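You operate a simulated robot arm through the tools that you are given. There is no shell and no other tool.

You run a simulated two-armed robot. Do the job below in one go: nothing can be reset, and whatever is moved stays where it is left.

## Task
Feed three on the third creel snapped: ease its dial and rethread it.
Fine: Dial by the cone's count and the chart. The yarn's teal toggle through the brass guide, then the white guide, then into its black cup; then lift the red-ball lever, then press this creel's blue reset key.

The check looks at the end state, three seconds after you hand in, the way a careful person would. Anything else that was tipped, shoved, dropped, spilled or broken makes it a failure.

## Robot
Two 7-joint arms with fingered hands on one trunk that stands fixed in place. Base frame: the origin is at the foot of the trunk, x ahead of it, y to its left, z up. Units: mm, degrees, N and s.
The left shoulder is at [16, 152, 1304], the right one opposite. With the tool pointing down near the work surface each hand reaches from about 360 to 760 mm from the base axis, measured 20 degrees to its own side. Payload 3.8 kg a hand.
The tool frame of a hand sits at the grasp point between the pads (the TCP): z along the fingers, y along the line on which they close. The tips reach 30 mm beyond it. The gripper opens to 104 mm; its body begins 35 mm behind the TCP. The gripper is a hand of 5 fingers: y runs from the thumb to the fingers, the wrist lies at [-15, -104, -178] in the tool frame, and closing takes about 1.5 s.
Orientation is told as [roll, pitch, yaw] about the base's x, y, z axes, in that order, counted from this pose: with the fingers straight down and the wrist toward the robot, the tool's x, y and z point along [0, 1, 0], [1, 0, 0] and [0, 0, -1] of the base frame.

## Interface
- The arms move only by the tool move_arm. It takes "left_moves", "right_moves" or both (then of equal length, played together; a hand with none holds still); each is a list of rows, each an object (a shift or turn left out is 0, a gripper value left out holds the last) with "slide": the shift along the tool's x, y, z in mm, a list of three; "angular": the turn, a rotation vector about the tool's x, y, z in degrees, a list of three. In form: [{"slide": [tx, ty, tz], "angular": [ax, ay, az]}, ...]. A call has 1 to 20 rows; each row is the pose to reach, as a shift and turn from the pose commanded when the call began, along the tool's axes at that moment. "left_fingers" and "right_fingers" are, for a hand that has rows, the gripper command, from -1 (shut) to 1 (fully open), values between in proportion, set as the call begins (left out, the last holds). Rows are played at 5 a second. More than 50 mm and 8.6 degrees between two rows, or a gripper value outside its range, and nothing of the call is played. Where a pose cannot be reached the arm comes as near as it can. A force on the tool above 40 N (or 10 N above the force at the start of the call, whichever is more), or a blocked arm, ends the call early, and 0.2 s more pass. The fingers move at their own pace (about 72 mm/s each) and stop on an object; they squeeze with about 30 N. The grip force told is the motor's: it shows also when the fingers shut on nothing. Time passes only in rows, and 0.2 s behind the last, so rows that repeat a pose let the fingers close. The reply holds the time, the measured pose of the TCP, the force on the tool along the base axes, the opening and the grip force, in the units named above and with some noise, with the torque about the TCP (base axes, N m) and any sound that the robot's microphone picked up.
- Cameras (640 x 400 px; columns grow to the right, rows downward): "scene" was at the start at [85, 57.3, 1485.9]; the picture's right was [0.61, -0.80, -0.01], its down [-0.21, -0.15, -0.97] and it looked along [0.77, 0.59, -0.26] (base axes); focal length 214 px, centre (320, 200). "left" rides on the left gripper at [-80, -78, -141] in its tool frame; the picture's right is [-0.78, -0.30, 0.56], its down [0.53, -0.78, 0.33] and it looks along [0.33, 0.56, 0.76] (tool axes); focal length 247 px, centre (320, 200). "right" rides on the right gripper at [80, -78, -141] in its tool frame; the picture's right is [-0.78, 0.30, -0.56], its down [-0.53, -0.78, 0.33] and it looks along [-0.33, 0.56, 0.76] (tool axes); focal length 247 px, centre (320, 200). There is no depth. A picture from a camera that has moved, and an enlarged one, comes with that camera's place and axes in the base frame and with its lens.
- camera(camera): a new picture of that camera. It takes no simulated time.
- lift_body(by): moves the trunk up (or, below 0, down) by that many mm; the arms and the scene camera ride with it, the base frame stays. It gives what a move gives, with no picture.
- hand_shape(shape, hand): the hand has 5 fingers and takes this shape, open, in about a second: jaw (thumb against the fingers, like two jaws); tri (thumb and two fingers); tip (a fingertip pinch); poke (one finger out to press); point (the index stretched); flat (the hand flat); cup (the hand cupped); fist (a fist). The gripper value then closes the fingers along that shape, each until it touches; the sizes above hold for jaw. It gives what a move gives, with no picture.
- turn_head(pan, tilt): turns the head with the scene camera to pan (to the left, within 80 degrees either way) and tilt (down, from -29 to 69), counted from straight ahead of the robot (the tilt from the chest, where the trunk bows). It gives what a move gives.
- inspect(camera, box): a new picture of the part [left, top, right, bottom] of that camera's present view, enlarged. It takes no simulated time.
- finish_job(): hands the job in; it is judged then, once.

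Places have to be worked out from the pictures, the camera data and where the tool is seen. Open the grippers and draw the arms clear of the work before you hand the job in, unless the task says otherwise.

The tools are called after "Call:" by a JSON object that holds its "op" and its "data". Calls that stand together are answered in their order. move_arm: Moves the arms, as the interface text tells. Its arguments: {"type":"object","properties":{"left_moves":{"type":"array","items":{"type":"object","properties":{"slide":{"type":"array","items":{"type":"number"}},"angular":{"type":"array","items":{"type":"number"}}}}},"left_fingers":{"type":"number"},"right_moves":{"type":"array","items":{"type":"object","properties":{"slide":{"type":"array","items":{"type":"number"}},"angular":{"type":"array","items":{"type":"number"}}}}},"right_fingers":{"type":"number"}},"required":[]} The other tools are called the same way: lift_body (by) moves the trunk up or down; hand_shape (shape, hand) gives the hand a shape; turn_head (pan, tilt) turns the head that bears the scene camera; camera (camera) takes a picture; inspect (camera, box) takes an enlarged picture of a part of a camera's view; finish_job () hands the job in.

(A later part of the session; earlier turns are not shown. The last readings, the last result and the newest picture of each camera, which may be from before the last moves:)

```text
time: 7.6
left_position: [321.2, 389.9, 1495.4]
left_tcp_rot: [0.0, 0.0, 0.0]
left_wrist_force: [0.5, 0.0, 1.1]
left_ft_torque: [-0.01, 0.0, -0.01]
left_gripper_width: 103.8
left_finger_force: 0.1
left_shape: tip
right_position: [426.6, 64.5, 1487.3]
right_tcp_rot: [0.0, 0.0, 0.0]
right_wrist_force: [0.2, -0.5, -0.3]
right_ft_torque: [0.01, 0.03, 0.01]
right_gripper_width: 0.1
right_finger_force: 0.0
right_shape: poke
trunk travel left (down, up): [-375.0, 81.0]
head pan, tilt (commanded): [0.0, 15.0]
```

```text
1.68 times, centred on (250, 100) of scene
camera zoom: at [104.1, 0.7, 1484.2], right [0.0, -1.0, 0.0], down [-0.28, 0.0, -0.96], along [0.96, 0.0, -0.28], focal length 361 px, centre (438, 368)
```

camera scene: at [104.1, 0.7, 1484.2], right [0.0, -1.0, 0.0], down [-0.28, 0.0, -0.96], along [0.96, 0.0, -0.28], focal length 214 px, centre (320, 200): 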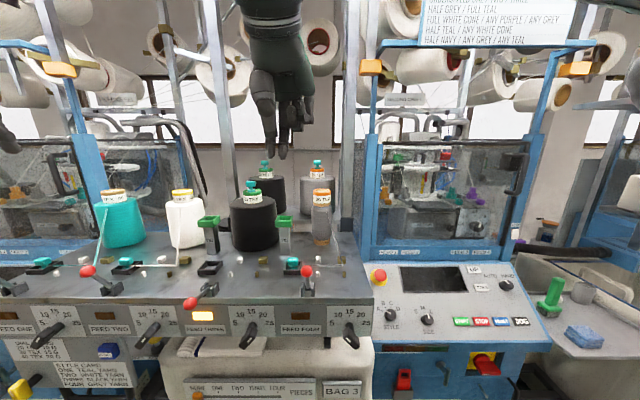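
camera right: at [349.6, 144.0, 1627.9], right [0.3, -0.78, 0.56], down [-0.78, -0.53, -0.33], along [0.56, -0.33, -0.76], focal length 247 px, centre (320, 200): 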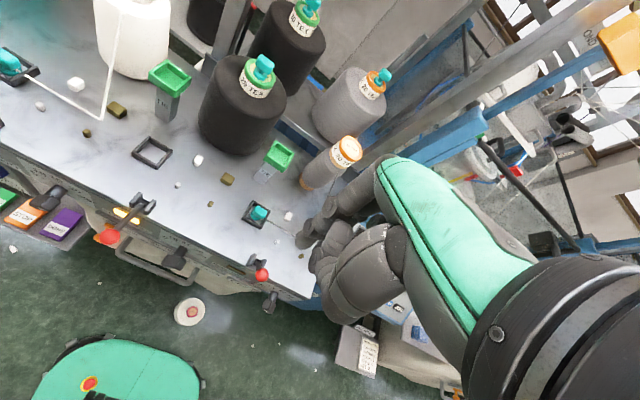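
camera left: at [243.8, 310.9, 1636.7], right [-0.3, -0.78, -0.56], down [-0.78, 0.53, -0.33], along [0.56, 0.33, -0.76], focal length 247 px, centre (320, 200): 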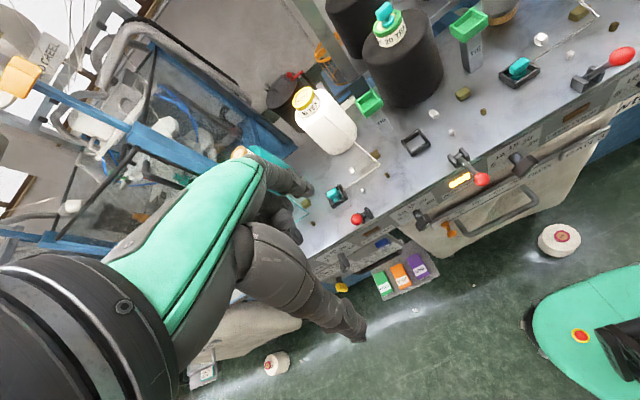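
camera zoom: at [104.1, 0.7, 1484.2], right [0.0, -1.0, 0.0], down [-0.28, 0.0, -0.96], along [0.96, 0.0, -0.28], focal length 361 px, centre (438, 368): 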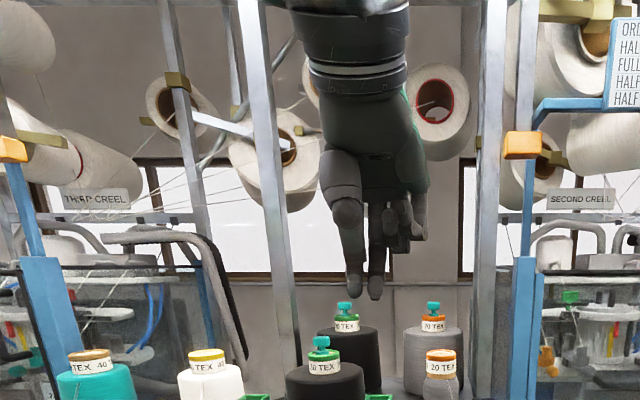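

The machine on the right is signed SECOND CREEL and has its own blue RESET key, which I must leave alone. Ours (MACHINE 3 / THIRD CREEL) is the one under the desk by the style card. I'll now try the "tri" shape on the left hand and look at its geometry.

Call:
{"op": "hand_shape", "data": {"shape": "tri", "hand": "left"}}

Call:
{"op": "turn_head", "data": {"pan": 52, "tilt": 0}}

Call:
{"op": "inspect", "data": {"camera": "scene", "box": [240, 90, 440, 240]}}

Call:
{"op": "inspect", "data": {"camera": "left", "box": [220, 140, 400, 350]}}

Call:
{"op": "move_arm", "data": {"left_moves": [{"slide": [0, 0, 0]}, {"slide": [0, 0, 0]}, {"slide": [0, 0, 0]}, {"slide": [0, 0, 0]}, {"slide": [0, 0, 0]}, {"slide": [0, 0, 0]}, {"slide": [0, 0, 0]}, {"slide": [0, 0, 0]}], "left_fingers": -0.75}}

Call:
{"op": "inspect", "data": {"camera": "scene", "box": [240, 90, 440, 240]}}

Call:
{"op": "inspect", "data": {"camera": "left", "box": [220, 140, 400, 350]}}

```text
time: 8.5
left_position: [322.6, 390.6, 1494.8]
left_tcp_rot: [-0.1, 0.0, 0.0]
left_wrist_force: [-0.2, -0.5, 0.4]
left_ft_torque: [-0.02, -0.03, -0.01]
left_gripper_width: 103.5
left_finger_force: 0.0
left_shape: tri
right_position: [426.6, 65.1, 1487.3]
right_tcp_rot: [0.0, -0.1, 0.0]
right_wrist_force: [-0.4, 0.5, 0.1]
right_ft_torque: [0.02, -0.03, -0.01]
right_gripper_width: 0.0
right_finger_force: 0.0
right_shape: poke
trunk travel left (down, up): [-375.0, 81.0]
head pan, tilt (commanded): [0.0, 15.0]
```

```text
time: 9.7
left_position: [321.1, 389.6, 1494.9]
left_tcp_rot: [0.1, 0.0, 0.0]
left_wrist_force: [0.0, -0.3, 0.0]
left_ft_torque: [0.0, -0.02, -0.01]
left_gripper_width: 103.6
left_finger_force: 0.0
left_shape: tri
right_position: [425.0, 65.1, 1487.4]
right_tcp_rot: [0.0, 0.1, -0.1]
right_wrist_force: [-0.2, -0.7, 0.2]
right_ft_torque: [0.0, 0.01, -0.03]
right_gripper_width: 0.3
right_finger_force: 0.1
right_shape: poke
trunk travel left (down, up): [-375.0, 81.0]
head pan, tilt (commanded): [52.0, 0.0]
```

```text
2.67 times, centred on (340, 165) of scene
camera zoom: at [66.7, 71.6, 1509.0], right [0.79, -0.62, -0.01], down [-0.02, 0.0, -1.0], along [0.62, 0.79, -0.01], focal length 572 px, centre (267, 293)
```

zoom: 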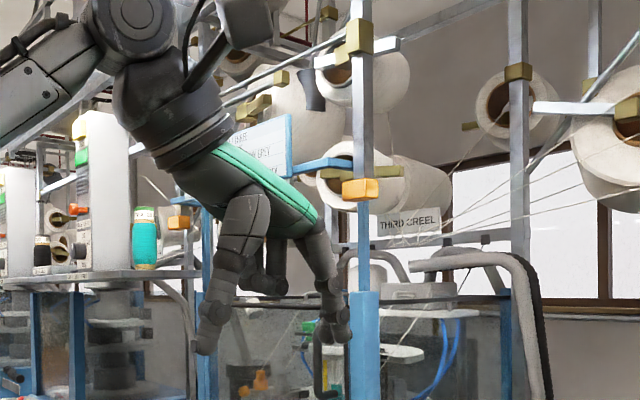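

```text
1.90 times, centred on (310, 245) of left
camera zoom: at [243.7, 310.9, 1636.7], right [-0.3, -0.78, -0.56], down [-0.78, 0.53, -0.33], along [0.56, 0.33, -0.76], focal length 470 px, centre (339, 114)
```

zoom: 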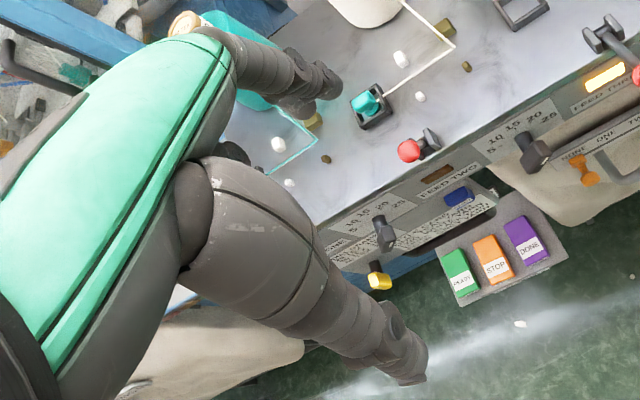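

```text
time: 11.5
left_position: [321.7, 389.2, 1494.4]
left_tcp_rot: [0.0, 0.1, 0.0]
left_wrist_force: [0.3, -0.9, -0.4]
left_ft_torque: [0.0, -0.01, 0.0]
left_gripper_width: 13.3
left_finger_force: 0.0
left_shape: tri
right_position: [425.6, 64.5, 1486.8]
right_tcp_rot: [0.0, 0.0, 0.1]
right_wrist_force: [0.9, -0.4, -0.6]
right_ft_torque: [-0.03, 0.01, 0.0]
right_gripper_width: 0.1
right_finger_force: 0.1
right_shape: poke
trunk travel left (down, up): [-375.0, 81.0]
head pan, tilt (commanded): [52.0, 0.0]
```

```text
2.67 times, centred on (340, 165) of scene
camera zoom: at [66.6, 71.6, 1509.0], right [0.79, -0.62, -0.01], down [-0.02, 0.0, -1.0], along [0.62, 0.79, -0.01], focal length 572 px, centre (267, 293)
```

zoom: 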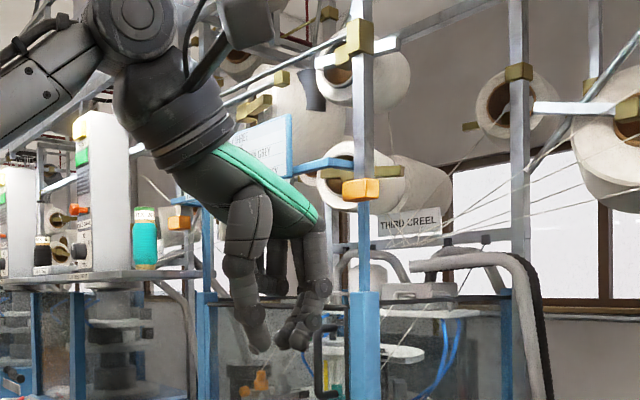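

```text
1.90 times, centred on (310, 245) of left
camera zoom: at [243.8, 310.9, 1636.7], right [-0.3, -0.78, -0.56], down [-0.78, 0.53, -0.33], along [0.56, 0.33, -0.76], focal length 470 px, centre (339, 114)
```

zoom: 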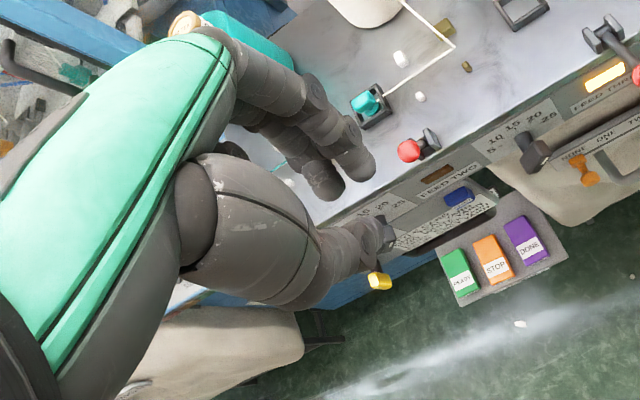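

In tri at 13 mm opening the tips sit ~30 mm below the TCP and close symmetrically about it. For precise heights, I'll take high-zoom views of the cup, guides and key from several cameras.

Call:
{"op": "inspect", "data": {"camera": "left", "box": [395, 75, 495, 165]}}

Call:
{"op": "inspect", "data": {"camera": "right", "box": [125, 115, 245, 215]}}

Call:
{"op": "turn_head", "data": {"pan": 22, "tilt": 20}}

Call:
{"op": "camera", "data": {"camera": "scene"}}

```text
4.44 times, centred on (445, 120) of left
camera zoom: at [243.8, 310.9, 1636.7], right [-0.3, -0.78, -0.56], down [-0.78, 0.53, -0.33], along [0.56, 0.33, -0.76], focal length 1098 px, centre (-236, 556)
```

zoom: 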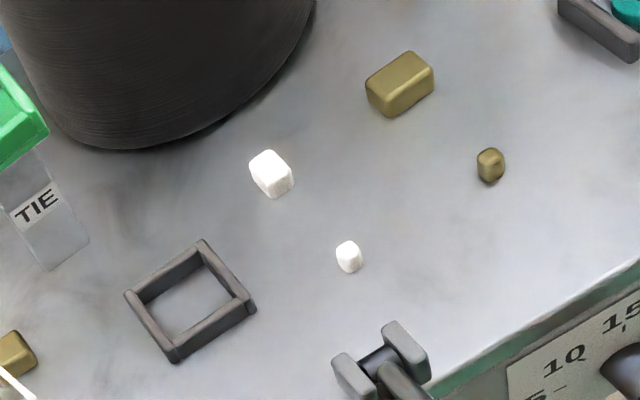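

```text
4.00 times, centred on (185, 165) of right
camera zoom: at [349.5, 143.9, 1628.0], right [0.3, -0.78, 0.56], down [-0.78, -0.53, -0.33], along [0.56, -0.33, -0.76], focal length 988 px, centre (860, 340)
```

zoom: 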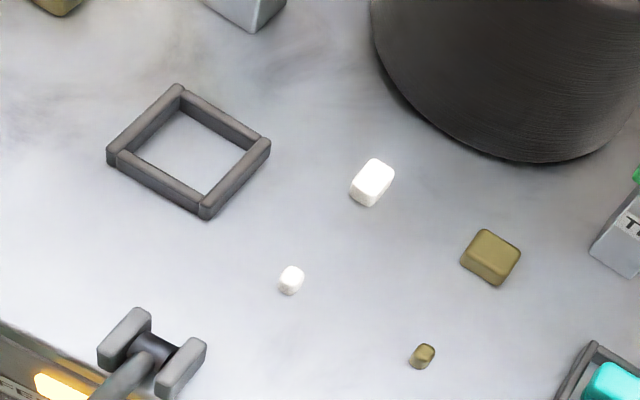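

```text
time: 12.5
left_position: [321.7, 389.1, 1493.6]
left_tcp_rot: [0.0, 0.0, 0.0]
left_wrist_force: [0.1, 0.4, -0.3]
left_ft_torque: [-0.01, -0.01, -0.02]
left_gripper_width: 13.7
left_finger_force: 0.1
left_shape: tri
right_position: [425.5, 65.0, 1486.7]
right_tcp_rot: [0.0, 0.1, 0.0]
right_wrist_force: [-0.2, 0.2, -0.6]
right_ft_torque: [0.0, -0.04, 0.01]
right_gripper_width: 0.1
right_finger_force: 0.1
right_shape: poke
trunk travel left (down, up): [-375.0, 81.0]
head pan, tilt (commanded): [22.0, 20.0]
```

```text
taken
camera scene: at [97.0, 35.6, 1476.2], right [0.38, -0.93, -0.01], down [-0.33, -0.13, -0.93], along [0.86, 0.35, -0.36], focal length 214 px, centre (320, 200)
```

scene: 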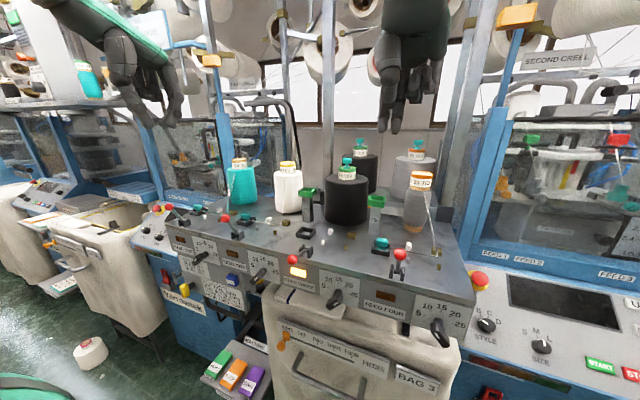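

I'll take zoomed views of the cup, guides, lever and key from this new head angle to refine the positions.

Call:
{"op": "inspect", "data": {"camera": "scene", "box": [285, 220, 365, 270]}}

Call:
{"op": "inspect", "data": {"camera": "scene", "box": [300, 270, 364, 310]}}

Call:
{"op": "inspect", "data": {"camera": "scene", "box": [205, 255, 269, 295]}}

Call:
{"op": "inspect", "data": {"camera": "scene", "box": [322, 150, 370, 180]}}

```text
8.00 times, centred on (325, 245) of scene
camera zoom: at [97.0, 35.6, 1476.2], right [0.38, -0.93, -0.01], down [-0.33, -0.13, -0.93], along [0.86, 0.35, -0.36], focal length 1716 px, centre (280, -160)
```

zoom: 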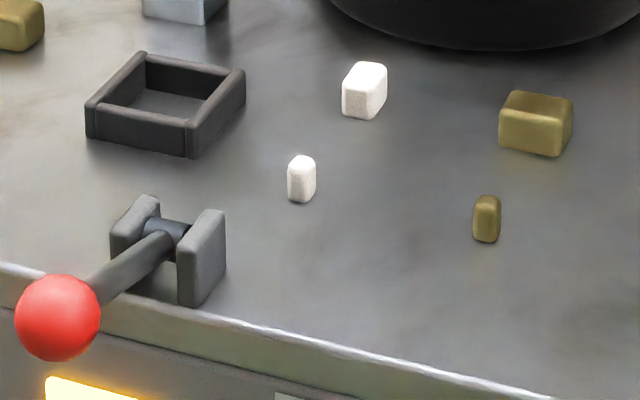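

```text
10.00 times, centred on (332, 290) of scene
camera zoom: at [97.0, 35.6, 1476.2], right [0.38, -0.93, -0.01], down [-0.33, -0.13, -0.93], along [0.86, 0.35, -0.36], focal length 2145 px, centre (200, -700)
```

zoom: 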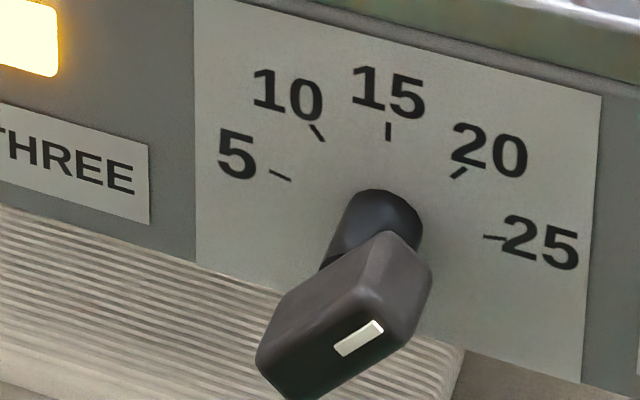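

```text
10.00 times, centred on (237, 275) of scene
camera zoom: at [97.0, 35.6, 1476.2], right [0.38, -0.93, -0.01], down [-0.33, -0.13, -0.93], along [0.86, 0.35, -0.36], focal length 2145 px, centre (1150, -550)
```

zoom: 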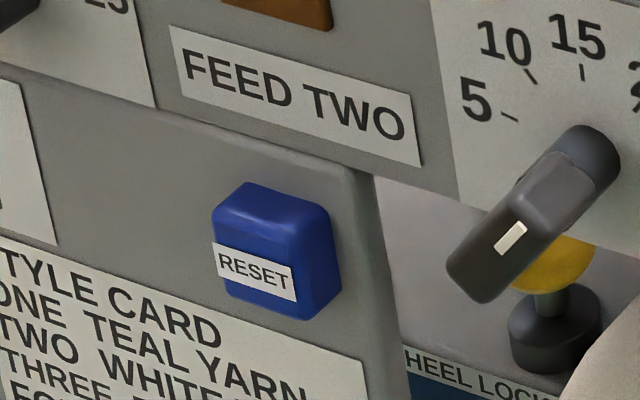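

```text
13.33 times, centred on (346, 165) of scene
camera zoom: at [97.0, 35.6, 1476.2], right [0.38, -0.93, -0.01], down [-0.33, -0.13, -0.93], along [0.86, 0.35, -0.36], focal length 2860 px, centre (-27, 667)
```

zoom: 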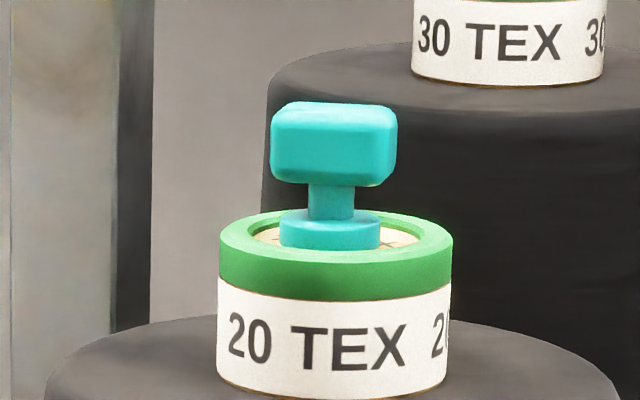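

I'll turn the dial by pushing the bar's tail with one outstretched finger, with the hand pointing forward. First I'll set the left hand to "poke" and swing it into a forward-pointing pose in free space, well clear of the desk.

Call:
{"op": "hand_shape", "data": {"shape": "poke", "hand": "left"}}

Call:
{"op": "move_arm", "data": {"left_moves": [{"slide": [-4, -5, 15], "angular": [-8.2, 0, 0]}, {"slide": [-8, -10, 30], "angular": [-16.4, 0, 0]}, {"slide": [-12, -15, 45], "angular": [-24.5, 0, 0]}, {"slide": [-16, -20, 60], "angular": [-32.7, 0, 0]}, {"slide": [-20, -25, 75], "angular": [-40.9, 0, 0]}, {"slide": [-24, -30, 90], "angular": [-49.1, 0, 0]}, {"slide": [-28, -30, 105], "angular": [-57.3, 0, 0]}, {"slide": [-32, -30, 120], "angular": [-65.5, 0, 0]}, {"slide": [-36, -30, 135], "angular": [-73.6, 0, 0]}, {"slide": [-40, -30, 150], "angular": [-81.8, 0, 0]}, {"slide": [-40, -30, 165], "angular": [-90, 0, 0]}]}}

Call:
{"op": "camera", "data": {"camera": "left"}}

Call:
{"op": "camera", "data": {"camera": "scene"}}

```text
time: 13.4
left_position: [322.7, 389.1, 1493.9]
left_tcp_rot: [0.0, 0.0, 0.0]
left_wrist_force: [-0.6, 0.5, 0.7]
left_ft_torque: [0.03, 0.02, 0.04]
left_gripper_width: 0.0
left_finger_force: 0.2
left_shape: poke
right_position: [425.1, 64.8, 1486.8]
right_tcp_rot: [-0.1, 0.0, 0.0]
right_wrist_force: [0.5, -0.1, 1.2]
right_ft_torque: [0.01, 0.03, -0.01]
right_gripper_width: 0.0
right_finger_force: 0.1
right_shape: poke
trunk travel left (down, up): [-375.0, 81.0]
head pan, tilt (commanded): [22.0, 20.0]
```

```text
time: 15.8
left_position: [320.4, 398.9, 1321.6]
left_tcp_rot: [109.2, -87.1, -108.2]
left_wrist_force: [-1.3, -0.3, 0.0]
left_ft_torque: [0.02, 0.0, 0.0]
left_gripper_width: 0.2
left_finger_force: 0.0
left_shape: poke
left hand out of reach, approached as far as the arm can: row 6, 7, 8, 9, 10, 11
right_position: [425.7, 62.5, 1487.9]
right_tcp_rot: [0.1, -0.1, 0.1]
right_wrist_force: [-0.2, -0.1, -0.1]
right_ft_torque: [0.01, -0.02, -0.01]
right_gripper_width: 0.1
right_finger_force: 0.1
right_shape: poke
trunk travel left (down, up): [-375.0, 81.0]
head pan, tilt (commanded): [22.0, 20.0]
```

```text
taken
camera left: at [181.5, 321.8, 1238.9], right [0.57, -0.75, -0.32], down [0.34, 0.58, -0.74], along [0.75, 0.32, 0.58], focal length 247 px, centre (320, 200)
```

left: 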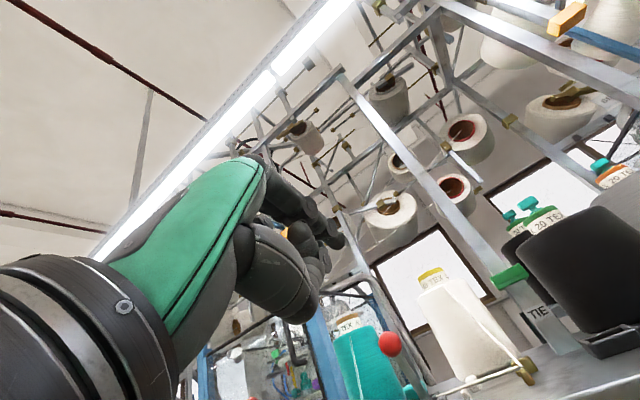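

```text
taken
camera scene: at [96.5, 33.8, 1476.3], right [0.37, -0.93, -0.01], down [-0.33, -0.13, -0.93], along [0.86, 0.35, -0.36], focal length 214 px, centre (320, 200)
```

scene: 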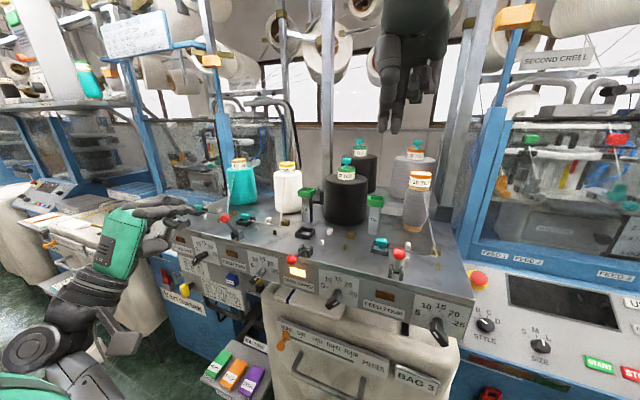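

The hand is nearly horizontal and forward, as wanted; the last rows only hit the close-in limit. I'll zoom in to find where the poke fingertip is relative to the TCP.

Call:
{"op": "inspect", "data": {"camera": "scene", "box": [60, 170, 240, 290]}}

Call:
{"op": "inspect", "data": {"camera": "left", "box": [200, 130, 400, 330]}}

Call:
{"op": "inspect", "data": {"camera": "right", "box": [0, 200, 200, 400]}}

```text
3.33 times, centred on (150, 230) of scene
camera zoom: at [96.5, 33.8, 1476.3], right [0.37, -0.93, -0.01], down [-0.33, -0.13, -0.93], along [0.86, 0.35, -0.36], focal length 715 px, centre (887, 100)
```

zoom: 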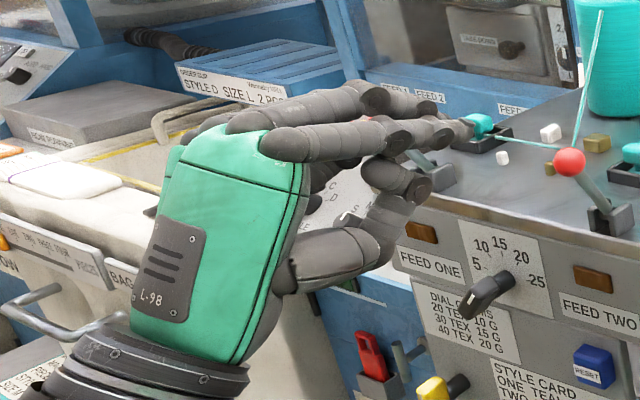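

```text
2.00 times, centred on (300, 230) of left
camera zoom: at [181.5, 321.8, 1238.9], right [0.57, -0.75, -0.32], down [0.34, 0.58, -0.74], along [0.75, 0.32, 0.58], focal length 494 px, centre (360, 140)
```

zoom: 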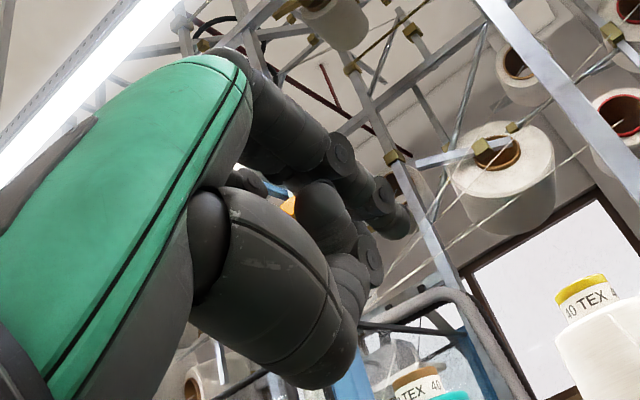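

```text
2.00 times, centred on (100, 300) of right
camera zoom: at [349.0, 142.0, 1628.3], right [0.3, -0.78, 0.56], down [-0.78, -0.53, -0.33], along [0.56, -0.33, -0.76], focal length 494 px, centre (760, 0)
```

zoom: 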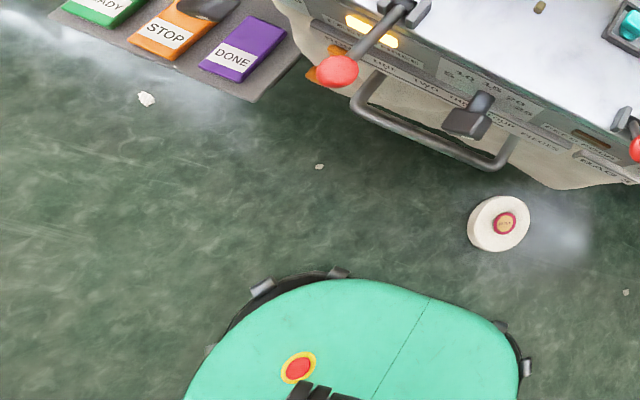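

Call:
{"op": "inspect", "data": {"camera": "scene", "box": [120, 180, 210, 250]}}

Call:
{"op": "hand_shape", "data": {"shape": "point", "hand": "left"}}

Call:
{"op": "inspect", "data": {"camera": "scene", "box": [120, 180, 210, 250]}}

Call:
{"op": "inspect", "data": {"camera": "left", "box": [200, 130, 400, 330]}}

```text
5.71 times, centred on (165, 215) of scene
camera zoom: at [96.5, 33.8, 1476.3], right [0.37, -0.93, -0.01], down [-0.33, -0.13, -0.93], along [0.86, 0.35, -0.36], focal length 1226 px, centre (1206, 114)
```

zoom: 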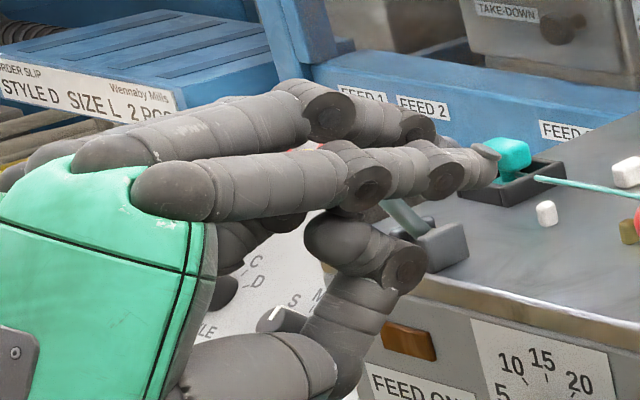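

```text
time: 16.7
left_position: [321.9, 399.0, 1319.4]
left_tcp_rot: [100.6, -87.4, -99.9]
left_wrist_force: [-0.4, -0.7, -0.3]
left_ft_torque: [-0.01, 0.0, -0.03]
left_gripper_width: 0.2
left_finger_force: 0.1
left_shape: point
right_position: [425.1, 64.6, 1486.4]
right_tcp_rot: [0.0, 0.0, 0.0]
right_wrist_force: [-0.4, -0.2, 0.1]
right_ft_torque: [0.01, -0.01, -0.01]
right_gripper_width: 0.0
right_finger_force: 0.1
right_shape: poke
trunk travel left (down, up): [-375.0, 81.0]
head pan, tilt (commanded): [22.0, 20.0]
```

```text
5.71 times, centred on (165, 215) of scene
camera zoom: at [97.0, 35.9, 1476.1], right [0.37, -0.93, -0.01], down [-0.34, -0.13, -0.93], along [0.86, 0.35, -0.36], focal length 1226 px, centre (1206, 114)
```

zoom: 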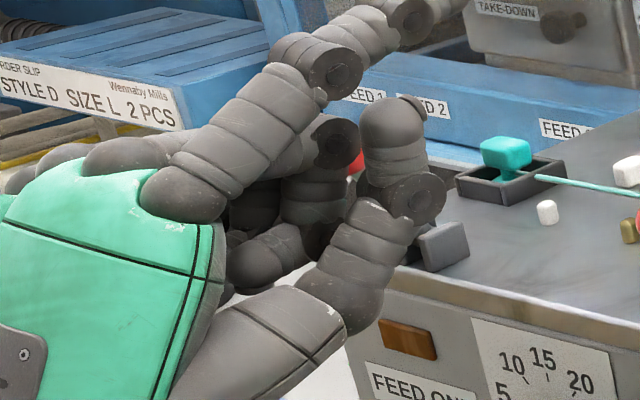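

```text
2.00 times, centred on (300, 230) of left
camera zoom: at [182.1, 322.9, 1237.7], right [0.57, -0.76, -0.33], down [0.33, 0.57, -0.75], along [0.75, 0.32, 0.58], focal length 494 px, centre (360, 140)
```

zoom: 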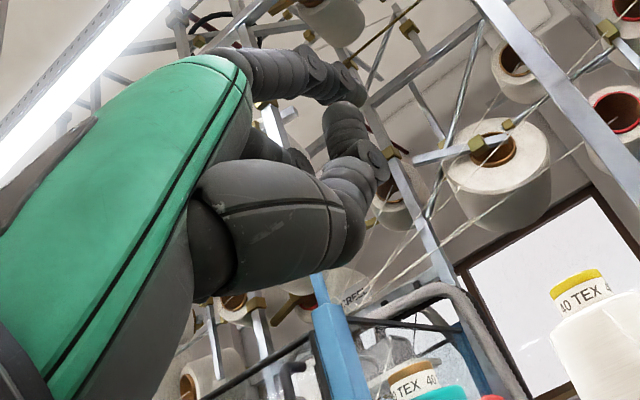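

In "poke" the index tip sits ~30 mm ahead of the TCP and ~8 mm to its right. I'll return to poke and bring the left hand down in front of the panel, with tip x≈370 to stay clear of everything.

Call:
{"op": "hand_shape", "data": {"shape": "poke", "hand": "left"}}

Call:
{"op": "move_arm", "data": {"left_moves": [{"slide": [0, -20, 25]}, {"slide": [0, -50, 48]}, {"slide": [0, -85, 48]}, {"slide": [0, -120, 48]}, {"slide": [0, -155, 48]}, {"slide": [0, -190, 48]}, {"slide": [0, -200, 48]}]}}

Call:
{"op": "camera", "data": {"camera": "scene"}}

Call:
{"op": "camera", "data": {"camera": "left"}}

```text
time: 17.6
left_position: [321.9, 399.5, 1317.8]
left_tcp_rot: [95.8, -87.4, -95.3]
left_wrist_force: [0.3, 0.3, 1.2]
left_ft_torque: [-0.01, -0.01, -0.01]
left_gripper_width: 0.2
left_finger_force: 0.1
left_shape: poke
right_position: [425.5, 63.9, 1487.3]
right_tcp_rot: [-0.1, 0.0, -0.1]
right_wrist_force: [-0.1, 0.1, 0.7]
right_ft_torque: [-0.01, -0.03, 0.01]
right_gripper_width: 0.3
right_finger_force: 0.1
right_shape: poke
trunk travel left (down, up): [-375.0, 81.0]
head pan, tilt (commanded): [22.0, 20.0]
```

```text
time: 18.7
left_position: [385.7, 400.2, 1245.9]
left_tcp_rot: [163.6, -80.2, -163.2]
left_wrist_force: [0.3, 0.9, -0.5]
left_ft_torque: [0.02, -0.04, -0.02]
left_gripper_width: 0.0
left_finger_force: 0.1
left_shape: poke
right_position: [426.2, 65.3, 1486.1]
right_tcp_rot: [0.1, 0.0, 0.0]
right_wrist_force: [-0.5, 0.3, 0.8]
right_ft_torque: [-0.03, 0.02, -0.05]
right_gripper_width: 0.0
right_finger_force: 0.0
right_shape: poke
trunk travel left (down, up): [-375.0, 81.0]
head pan, tilt (commanded): [22.0, 20.0]
stopped in row 5 (left hand): the arm was blocked; the commanded pose is now the measured one
```

```text
taken
camera scene: at [97.5, 35.7, 1476.1], right [0.37, -0.93, -0.01], down [-0.34, -0.13, -0.93], along [0.86, 0.35, -0.36], focal length 214 px, centre (320, 200)
```

scene: 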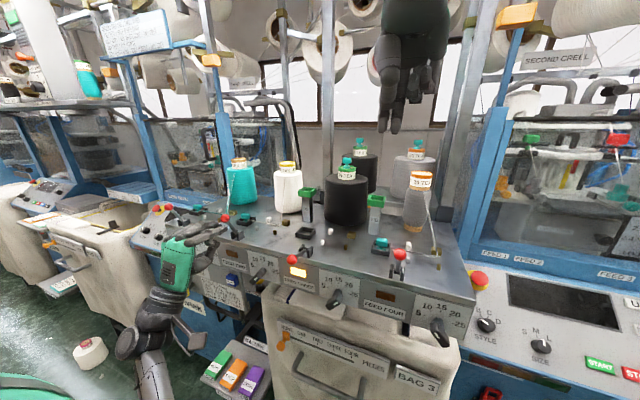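

```text
taken
camera left: at [258.6, 325.1, 1142.6], right [0.61, -0.76, -0.24], down [0.45, 0.57, -0.68], along [0.66, 0.31, 0.69], focal length 247 px, centre (320, 200)
```

left: 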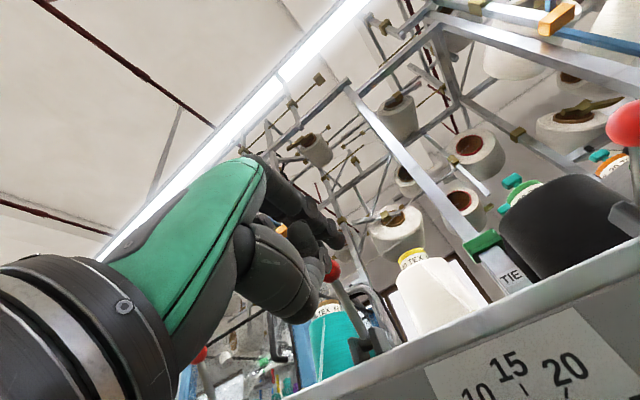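

The left arm is blocked in that low forward pose, with no contact force. That pose only suits targets near shoulder height, so I'll return the left hand to a fingers-down pose and use the right hand for the dial.

Call:
{"op": "move_arm", "data": {"left_moves": [{"slide": [-0.8, 19.6, -1.6], "angular": [7.7, 0, 0]}, {"slide": [-1.5, 39.2, -3.2], "angular": [15.4, 0, 0]}, {"slide": [-2.3, 57.9, 0.1], "angular": [23.1, 0, 0]}, {"slide": [-3, 76.6, 3.4], "angular": [30.8, 0, 0]}, {"slide": [-4, 95.3, 6.7], "angular": [38.5, 0, 0]}, {"slide": [-4.6, 114, 10], "angular": [46.2, 0, 0]}, {"slide": [-5.4, 132.7, 13.3], "angular": [53.9, 0, 0]}, {"slide": [-6, 151.5, 16.6], "angular": [61.6, 0, 0]}, {"slide": [-7, 170.2, 19.9], "angular": [69.3, 0, 0]}, {"slide": [-7.7, 188.9, 23.2], "angular": [77, 0, 0]}, {"slide": [-8.5, 210.7, 8.8], "angular": [84.7, 0, 0]}, {"slide": [-9.2, 232.6, -5.6], "angular": [92.4, 0, 0]}, {"slide": [-10, 255.4, -19.9], "angular": [100, 0, 0]}]}}

```text
time: 21.5
left_position: [323.7, 376.5, 1493.7]
left_tcp_rot: [2.7, 0.7, 0.5]
left_wrist_force: [-0.4, 0.0, -0.2]
left_ft_torque: [0.0, 0.0, 0.0]
left_gripper_width: 0.3
left_finger_force: 0.1
left_shape: poke
left hand out of reach, approached as far as the arm can: row 4, 5
right_position: [426.7, 63.1, 1486.7]
right_tcp_rot: [0.0, 0.1, -0.1]
right_wrist_force: [0.9, 0.0, -0.5]
right_ft_torque: [-0.01, -0.01, 0.0]
right_gripper_width: 0.1
right_finger_force: 0.1
right_shape: poke
trunk travel left (down, up): [-375.0, 81.0]
head pan, tilt (commanded): [22.0, 20.0]
```

The left hand is back and clear. Now I'll bring the right hand (poke) down in front of the panel, tilted 40° forward, to a pre-approach at about (345, 105, 1150).

Call:
{"op": "move_arm", "data": {"right_moves": [{"slide": [5, -15, 35], "angular": [-4, 0, 0]}, {"slide": [10, -30, 70], "angular": [-8, 0, 0]}, {"slide": [15, -45, 105], "angular": [-12, 0, 0]}, {"slide": [20, -60, 140], "angular": [-16, 0, 0]}, {"slide": [25, -75, 175], "angular": [-20, 0, 0]}, {"slide": [30, -82, 210], "angular": [-24, 0, 0]}, {"slide": [35, -82, 245], "angular": [-28, 0, 0]}, {"slide": [38, -82, 280], "angular": [-32, 0, 0]}, {"slide": [40, -82, 310], "angular": [-36, 0, 0]}, {"slide": [42, -82, 337], "angular": [-40, 0, 0]}]}}

Call:
{"op": "turn_head", "data": {"pan": 15, "tilt": 40}}

Call:
{"op": "camera", "data": {"camera": "scene"}}

Call:
{"op": "camera", "data": {"camera": "right"}}

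```text
time: 23.7
left_position: [321.7, 379.4, 1491.5]
left_tcp_rot: [2.4, 0.6, 0.5]
left_wrist_force: [-0.2, -0.8, 0.6]
left_ft_torque: [-0.01, -0.02, -0.01]
left_gripper_width: 0.1
left_finger_force: 0.1
left_shape: poke
right_position: [342.4, 111.9, 1150.1]
right_tcp_rot: [0.0, -40.0, 0.0]
right_wrist_force: [-0.4, 0.2, 0.4]
right_ft_torque: [-0.01, -0.01, -0.03]
right_gripper_width: 0.0
right_finger_force: 0.1
right_shape: poke
trunk travel left (down, up): [-375.0, 81.0]
head pan, tilt (commanded): [22.0, 20.0]
```

```text
time: 24.5
left_position: [322.3, 376.6, 1491.7]
left_tcp_rot: [2.7, 0.6, 0.5]
left_wrist_force: [0.0, 0.0, 1.0]
left_ft_torque: [-0.02, 0.0, -0.02]
left_gripper_width: 0.0
left_finger_force: 0.1
left_shape: poke
right_position: [342.3, 108.8, 1151.8]
right_tcp_rot: [-0.1, -39.9, 0.0]
right_wrist_force: [-0.1, 0.7, -0.6]
right_ft_torque: [-0.01, 0.01, 0.05]
right_gripper_width: 0.1
right_finger_force: 0.0
right_shape: poke
trunk travel left (down, up): [-375.0, 81.0]
head pan, tilt (commanded): [15.0, 40.0]
```

```text
taken
camera scene: at [92.1, 22.7, 1444.9], right [0.26, -0.97, 0.0], down [-0.63, -0.17, -0.75], along [0.73, 0.2, -0.66], focal length 214 px, centre (320, 200)
```

scene: 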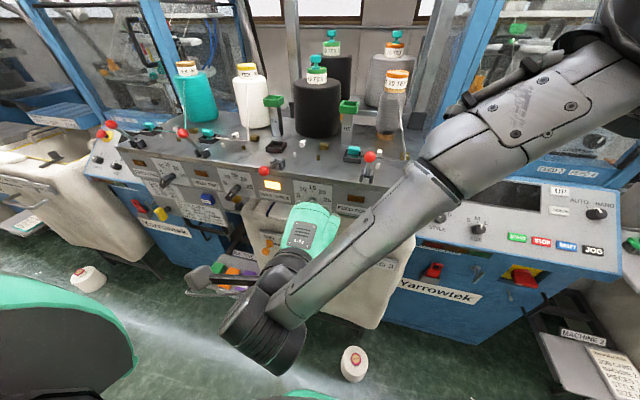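

```text
taken
camera right: at [193.7, 188.2, 1209.1], right [-0.13, -0.78, 0.62], down [-0.38, -0.53, -0.75], along [0.91, -0.33, -0.23], focal length 247 px, centre (320, 200)
```

right: 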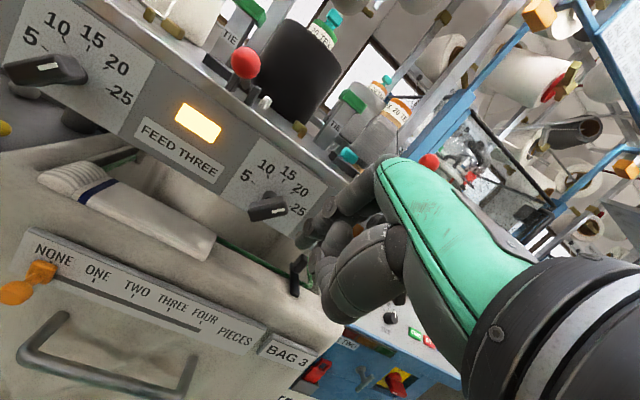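

The right hand reached the pose exactly, and its camera now sees the dial nearly head-on. I'll zoom in on the dial from here.

Call:
{"op": "inspect", "data": {"camera": "right", "box": [220, 145, 350, 245]}}

Call:
{"op": "inspect", "data": {"camera": "right", "box": [0, 0, 160, 120]}}

```text
4.00 times, centred on (285, 195) of right
camera zoom: at [193.7, 188.2, 1209.1], right [-0.13, -0.78, 0.62], down [-0.38, -0.53, -0.75], along [0.91, -0.33, -0.23], focal length 988 px, centre (460, 220)
```

zoom: 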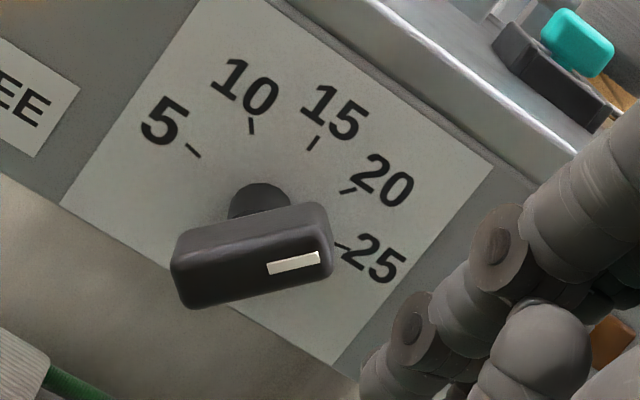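

```text
3.33 times, centred on (80, 60) of right
camera zoom: at [193.7, 188.2, 1209.1], right [-0.13, -0.78, 0.62], down [-0.38, -0.53, -0.75], along [0.91, -0.33, -0.23], focal length 823 px, centre (1120, 667)
```

zoom: 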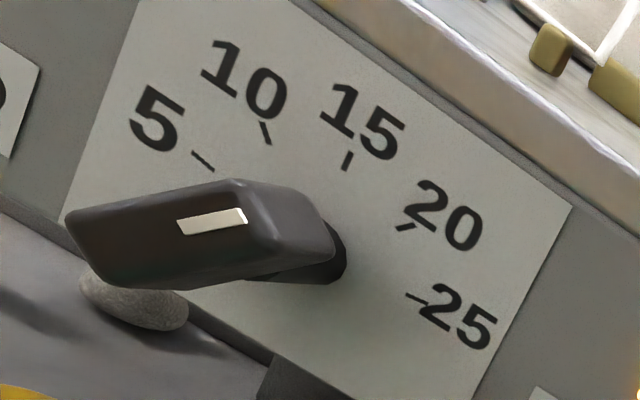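

The knob's mark points at about +41°, i.e. at 20. I'll slide the right index in beside the bar on its right, with tip centre about (428, 99, 1120), and check before pushing.

Call:
{"op": "move_arm", "data": {"right_moves": [{"slide": [-18, -9.7, 11.5]}, {"slide": [-18, 3.4, 22.4]}, {"slide": [-18, 16.4, 33.4]}, {"slide": [-18, 29.4, 44.3]}, {"slide": [-18, 42.4, 55.2]}]}}

Call:
{"op": "inspect", "data": {"camera": "right", "box": [180, 120, 360, 290]}}

Call:
{"op": "inspect", "data": {"camera": "scene", "box": [250, 160, 370, 250]}}

```text
time: 25.7
left_position: [324.8, 377.3, 1492.5]
left_tcp_rot: [2.6, 0.6, 0.6]
left_wrist_force: [-0.3, -0.4, -0.2]
left_ft_torque: [0.02, -0.02, 0.0]
left_gripper_width: 0.0
left_finger_force: 0.0
left_shape: poke
right_position: [409.6, 87.3, 1134.3]
right_tcp_rot: [0.0, -39.9, 0.0]
right_wrist_force: [-0.5, -1.2, 0.6]
right_ft_torque: [0.01, -0.01, 0.01]
right_gripper_width: 0.1
right_finger_force: 0.0
right_shape: poke
trunk travel left (down, up): [-375.0, 81.0]
head pan, tilt (commanded): [15.0, 40.0]
```

```text
2.35 times, centred on (270, 205) of right
camera zoom: at [261.9, 167.7, 1192.7], right [-0.13, -0.78, 0.62], down [-0.38, -0.53, -0.75], along [0.91, -0.33, -0.23], focal length 581 px, centre (438, 188)
```

zoom: 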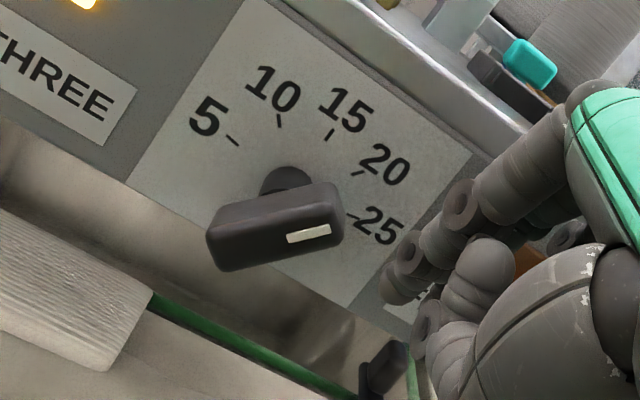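

```text
4.44 times, centred on (310, 205) of scene
camera zoom: at [92.5, 22.6, 1444.8], right [0.26, -0.97, 0.0], down [-0.64, -0.17, -0.75], along [0.73, 0.2, -0.66], focal length 953 px, centre (364, 178)
```

zoom: 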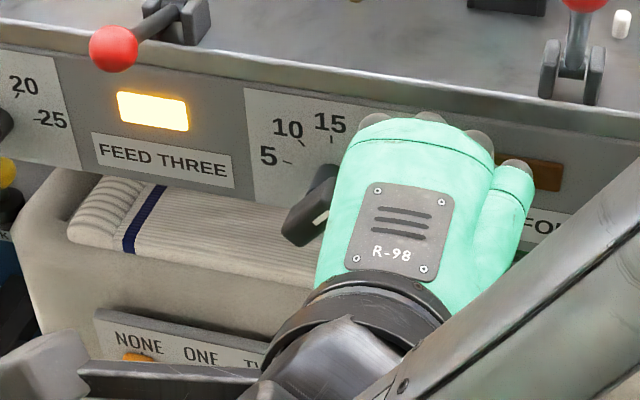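

The index tip is just right of the bar, at about (428, 98, 1113–1119). I'll push it gently leftward against the bar's head, about to vertical, then re-check.

Call:
{"op": "move_arm", "data": {"right_moves": [{"slide": [6, 0.9, -1.1]}, {"slide": [12, 1.9, -2.3]}, {"slide": [17.8, 2.6, -3.1]}, {"slide": [21, 3.5, -4.2]}, {"slide": [24.3, 4.6, -5.5]}, {"slide": [27.6, 5.8, -6.9]}]}}

Call:
{"op": "inspect", "data": {"camera": "right", "box": [180, 120, 360, 290]}}

```text
time: 27.1
left_position: [321.6, 379.0, 1491.8]
left_tcp_rot: [2.6, 0.6, 0.5]
left_wrist_force: [0.0, 0.2, -0.7]
left_ft_torque: [-0.01, -0.01, -0.02]
left_gripper_width: 0.3
left_finger_force: 0.0
left_shape: poke
right_position: [411.1, 117.5, 1144.7]
right_tcp_rot: [0.0, -40.0, 0.0]
right_wrist_force: [1.0, -0.4, 0.0]
right_ft_torque: [0.0, 0.02, 0.02]
right_gripper_width: 0.0
right_finger_force: 0.0
right_shape: poke
trunk travel left (down, up): [-375.0, 81.0]
head pan, tilt (commanded): [15.0, 40.0]
```

```text
2.35 times, centred on (270, 205) of right
camera zoom: at [262.2, 196.3, 1202.2], right [-0.13, -0.78, 0.62], down [-0.38, -0.54, -0.75], along [0.92, -0.33, -0.23], focal length 581 px, centre (438, 188)
```

zoom: 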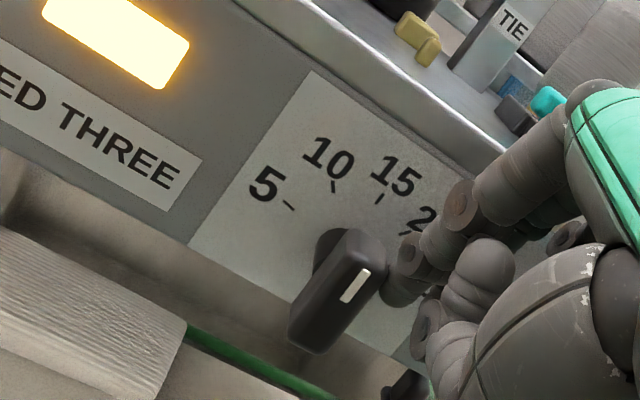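

The push worked: the mark now points at about 15 (vertical). I'll continue along the arc to just short of 10 and check again.

Call:
{"op": "move_arm", "data": {"right_moves": [{"slide": [2.1, 3.0, -3.6]}, {"slide": [4.6, 4.2, -5.0]}, {"slide": [7.3, 5.1, -6.1]}, {"slide": [9.0, 5.4, -6.5]}]}}

Call:
{"op": "inspect", "data": {"camera": "right", "box": [180, 120, 360, 290]}}

```text
time: 28.1
left_position: [322.9, 377.4, 1491.9]
left_tcp_rot: [2.7, 0.6, 0.4]
left_wrist_force: [0.0, 0.7, 0.0]
left_ft_torque: [0.01, -0.01, 0.01]
left_gripper_width: 0.0
left_finger_force: 0.0
left_shape: poke
right_position: [411.1, 125.8, 1154.1]
right_tcp_rot: [0.1, -39.9, 0.0]
right_wrist_force: [1.6, -1.2, -0.1]
right_ft_torque: [0.02, 0.01, -0.03]
right_gripper_width: 0.0
right_finger_force: 0.0
right_shape: poke
trunk travel left (down, up): [-375.0, 81.0]
head pan, tilt (commanded): [15.0, 40.0]
```

```text
2.35 times, centred on (270, 205) of right
camera zoom: at [262.3, 204.9, 1210.6], right [-0.13, -0.78, 0.62], down [-0.38, -0.53, -0.75], along [0.92, -0.33, -0.23], focal length 581 px, centre (438, 188)
```

zoom: 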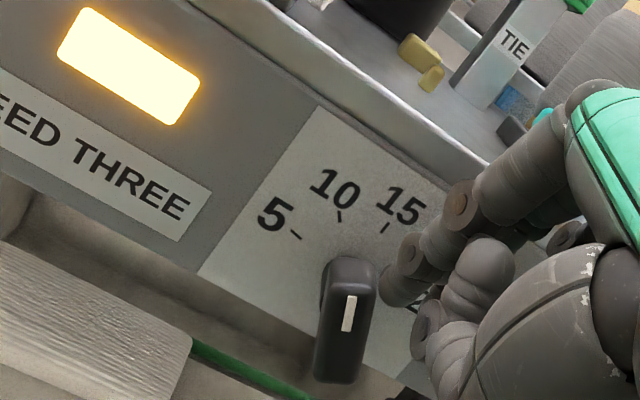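

It's now at about −32°, between 10 and 15. I need another ~10°, so I'll nudge ~3 mm more and check against the tick.

Call:
{"op": "move_arm", "data": {"right_moves": [{"slide": [1.2, 0.2, -0.2]}, {"slide": [2.2, 0.35, -0.4]}, {"slide": [3.0, 0.5, -0.6]}]}}

Call:
{"op": "inspect", "data": {"camera": "right", "box": [230, 150, 330, 290]}}

```text
time: 28.9
left_position: [322.3, 377.9, 1491.9]
left_tcp_rot: [2.6, 0.5, 0.5]
left_wrist_force: [0.3, -0.8, -0.3]
left_ft_torque: [0.03, 0.01, -0.02]
left_gripper_width: 0.2
left_finger_force: 0.0
left_shape: poke
right_position: [411.4, 128.4, 1152.9]
right_tcp_rot: [0.1, -39.9, 0.0]
right_wrist_force: [0.1, -0.2, 0.0]
right_ft_torque: [-0.01, -0.01, -0.02]
right_gripper_width: 0.0
right_finger_force: 0.0
right_shape: poke
trunk travel left (down, up): [-375.0, 81.0]
head pan, tilt (commanded): [15.0, 40.0]
```

```text
2.86 times, centred on (280, 220) of right
camera zoom: at [262.4, 207.4, 1211.1], right [-0.13, -0.78, 0.62], down [-0.38, -0.53, -0.75], along [0.91, -0.33, -0.23], focal length 706 px, centre (434, 143)
```

zoom: 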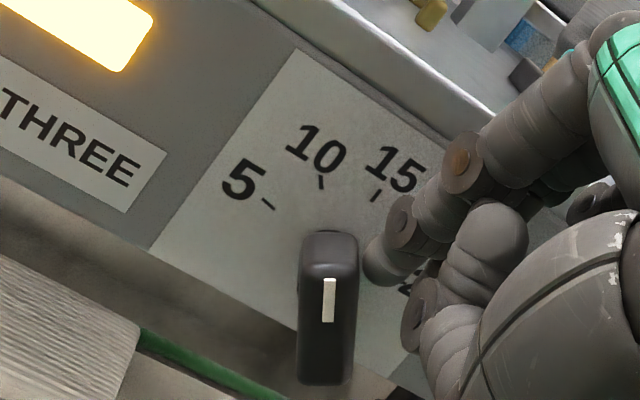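

Projecting the geometry, the mark is at about −33° and must reach about −42°. I'll nudge ~3 mm further left.

Call:
{"op": "move_arm", "data": {"right_moves": [{"slide": [1.5, 0, 0]}, {"slide": [3.0, 0, 0]}, {"slide": [3.6, 0, 0]}]}}

Call:
{"op": "inspect", "data": {"camera": "right", "box": [230, 150, 330, 290]}}

```text
time: 29.7
left_position: [322.0, 377.4, 1491.9]
left_tcp_rot: [2.6, 0.6, 0.6]
left_wrist_force: [0.0, -0.2, -0.3]
left_ft_torque: [0.0, 0.01, 0.0]
left_gripper_width: 0.1
left_finger_force: 0.1
left_shape: poke
right_position: [413.2, 132.2, 1152.6]
right_tcp_rot: [0.0, -39.9, 0.0]
right_wrist_force: [-0.3, -1.2, 1.0]
right_ft_torque: [0.0, 0.0, -0.03]
right_gripper_width: 0.0
right_finger_force: 0.1
right_shape: poke
trunk travel left (down, up): [-375.0, 81.0]
head pan, tilt (commanded): [15.0, 40.0]
```

```text
2.86 times, centred on (280, 220) of right
camera zoom: at [262.7, 211.6, 1211.4], right [-0.13, -0.78, 0.62], down [-0.38, -0.53, -0.75], along [0.91, -0.33, -0.23], focal length 706 px, centre (434, 143)
```

zoom: 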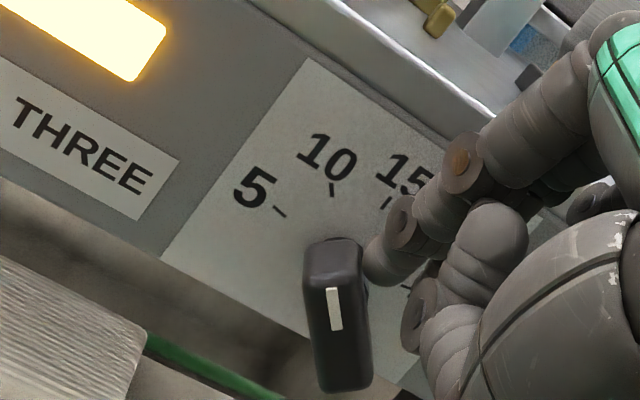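

The mark is now at about −40 to −41°, nearly on the 10 tick. I'll back the finger off to the right and check the dial unobstructed.

Call:
{"op": "move_arm", "data": {"right_moves": [{"slide": [-8, 2, -2]}, {"slide": [-20, 4, -5]}, {"slide": [-20, -15, -25]}, {"slide": [-20, -35, -45]}, {"slide": [-20, -50, -60]}]}}

Call:
{"op": "inspect", "data": {"camera": "right", "box": [200, 130, 330, 250]}}

Call:
{"op": "inspect", "data": {"camera": "scene", "box": [280, 170, 340, 220]}}

```text
time: 30.9
left_position: [321.8, 377.0, 1492.2]
left_tcp_rot: [2.7, 0.7, 0.6]
left_wrist_force: [-0.1, 0.1, -0.8]
left_ft_torque: [0.02, 0.0, 0.03]
left_gripper_width: 0.0
left_finger_force: 0.1
left_shape: poke
right_position: [336.6, 109.8, 1168.9]
right_tcp_rot: [-0.1, -40.3, -0.6]
right_wrist_force: [-0.3, -0.6, 1.0]
right_ft_torque: [0.02, 0.0, -0.01]
right_gripper_width: 0.0
right_finger_force: 0.0
right_shape: poke
trunk travel left (down, up): [-375.0, 81.0]
head pan, tilt (commanded): [15.0, 40.0]
```

```text
3.33 times, centred on (265, 190) of right
camera zoom: at [187.4, 190.5, 1226.7], right [-0.14, -0.78, 0.62], down [-0.38, -0.53, -0.76], along [0.91, -0.34, -0.22], focal length 823 px, centre (503, 233)
```

zoom: 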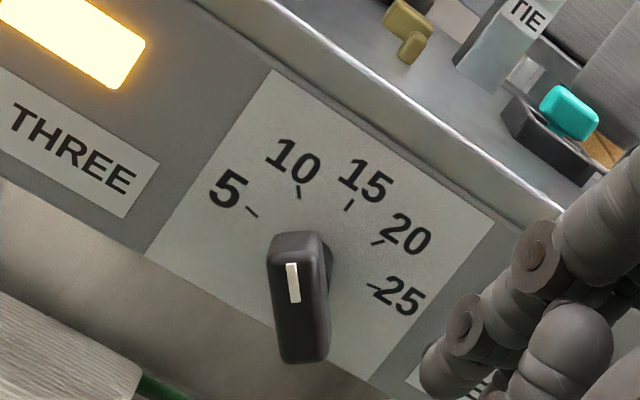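

```text
8.00 times, centred on (310, 195) of scene
camera zoom: at [91.7, 22.5, 1444.9], right [0.26, -0.97, 0.0], down [-0.64, -0.17, -0.75], along [0.73, 0.2, -0.66], focal length 1716 px, centre (400, 240)
```

zoom: 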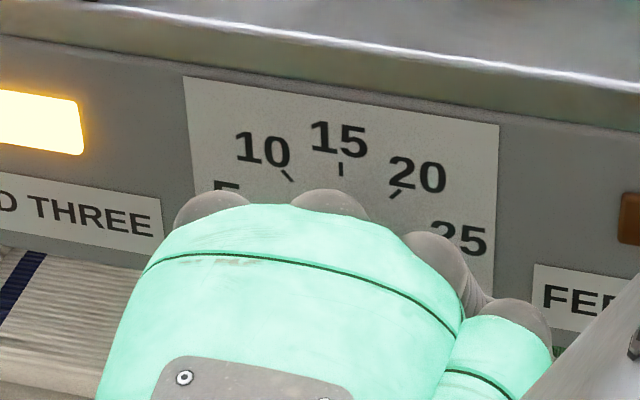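

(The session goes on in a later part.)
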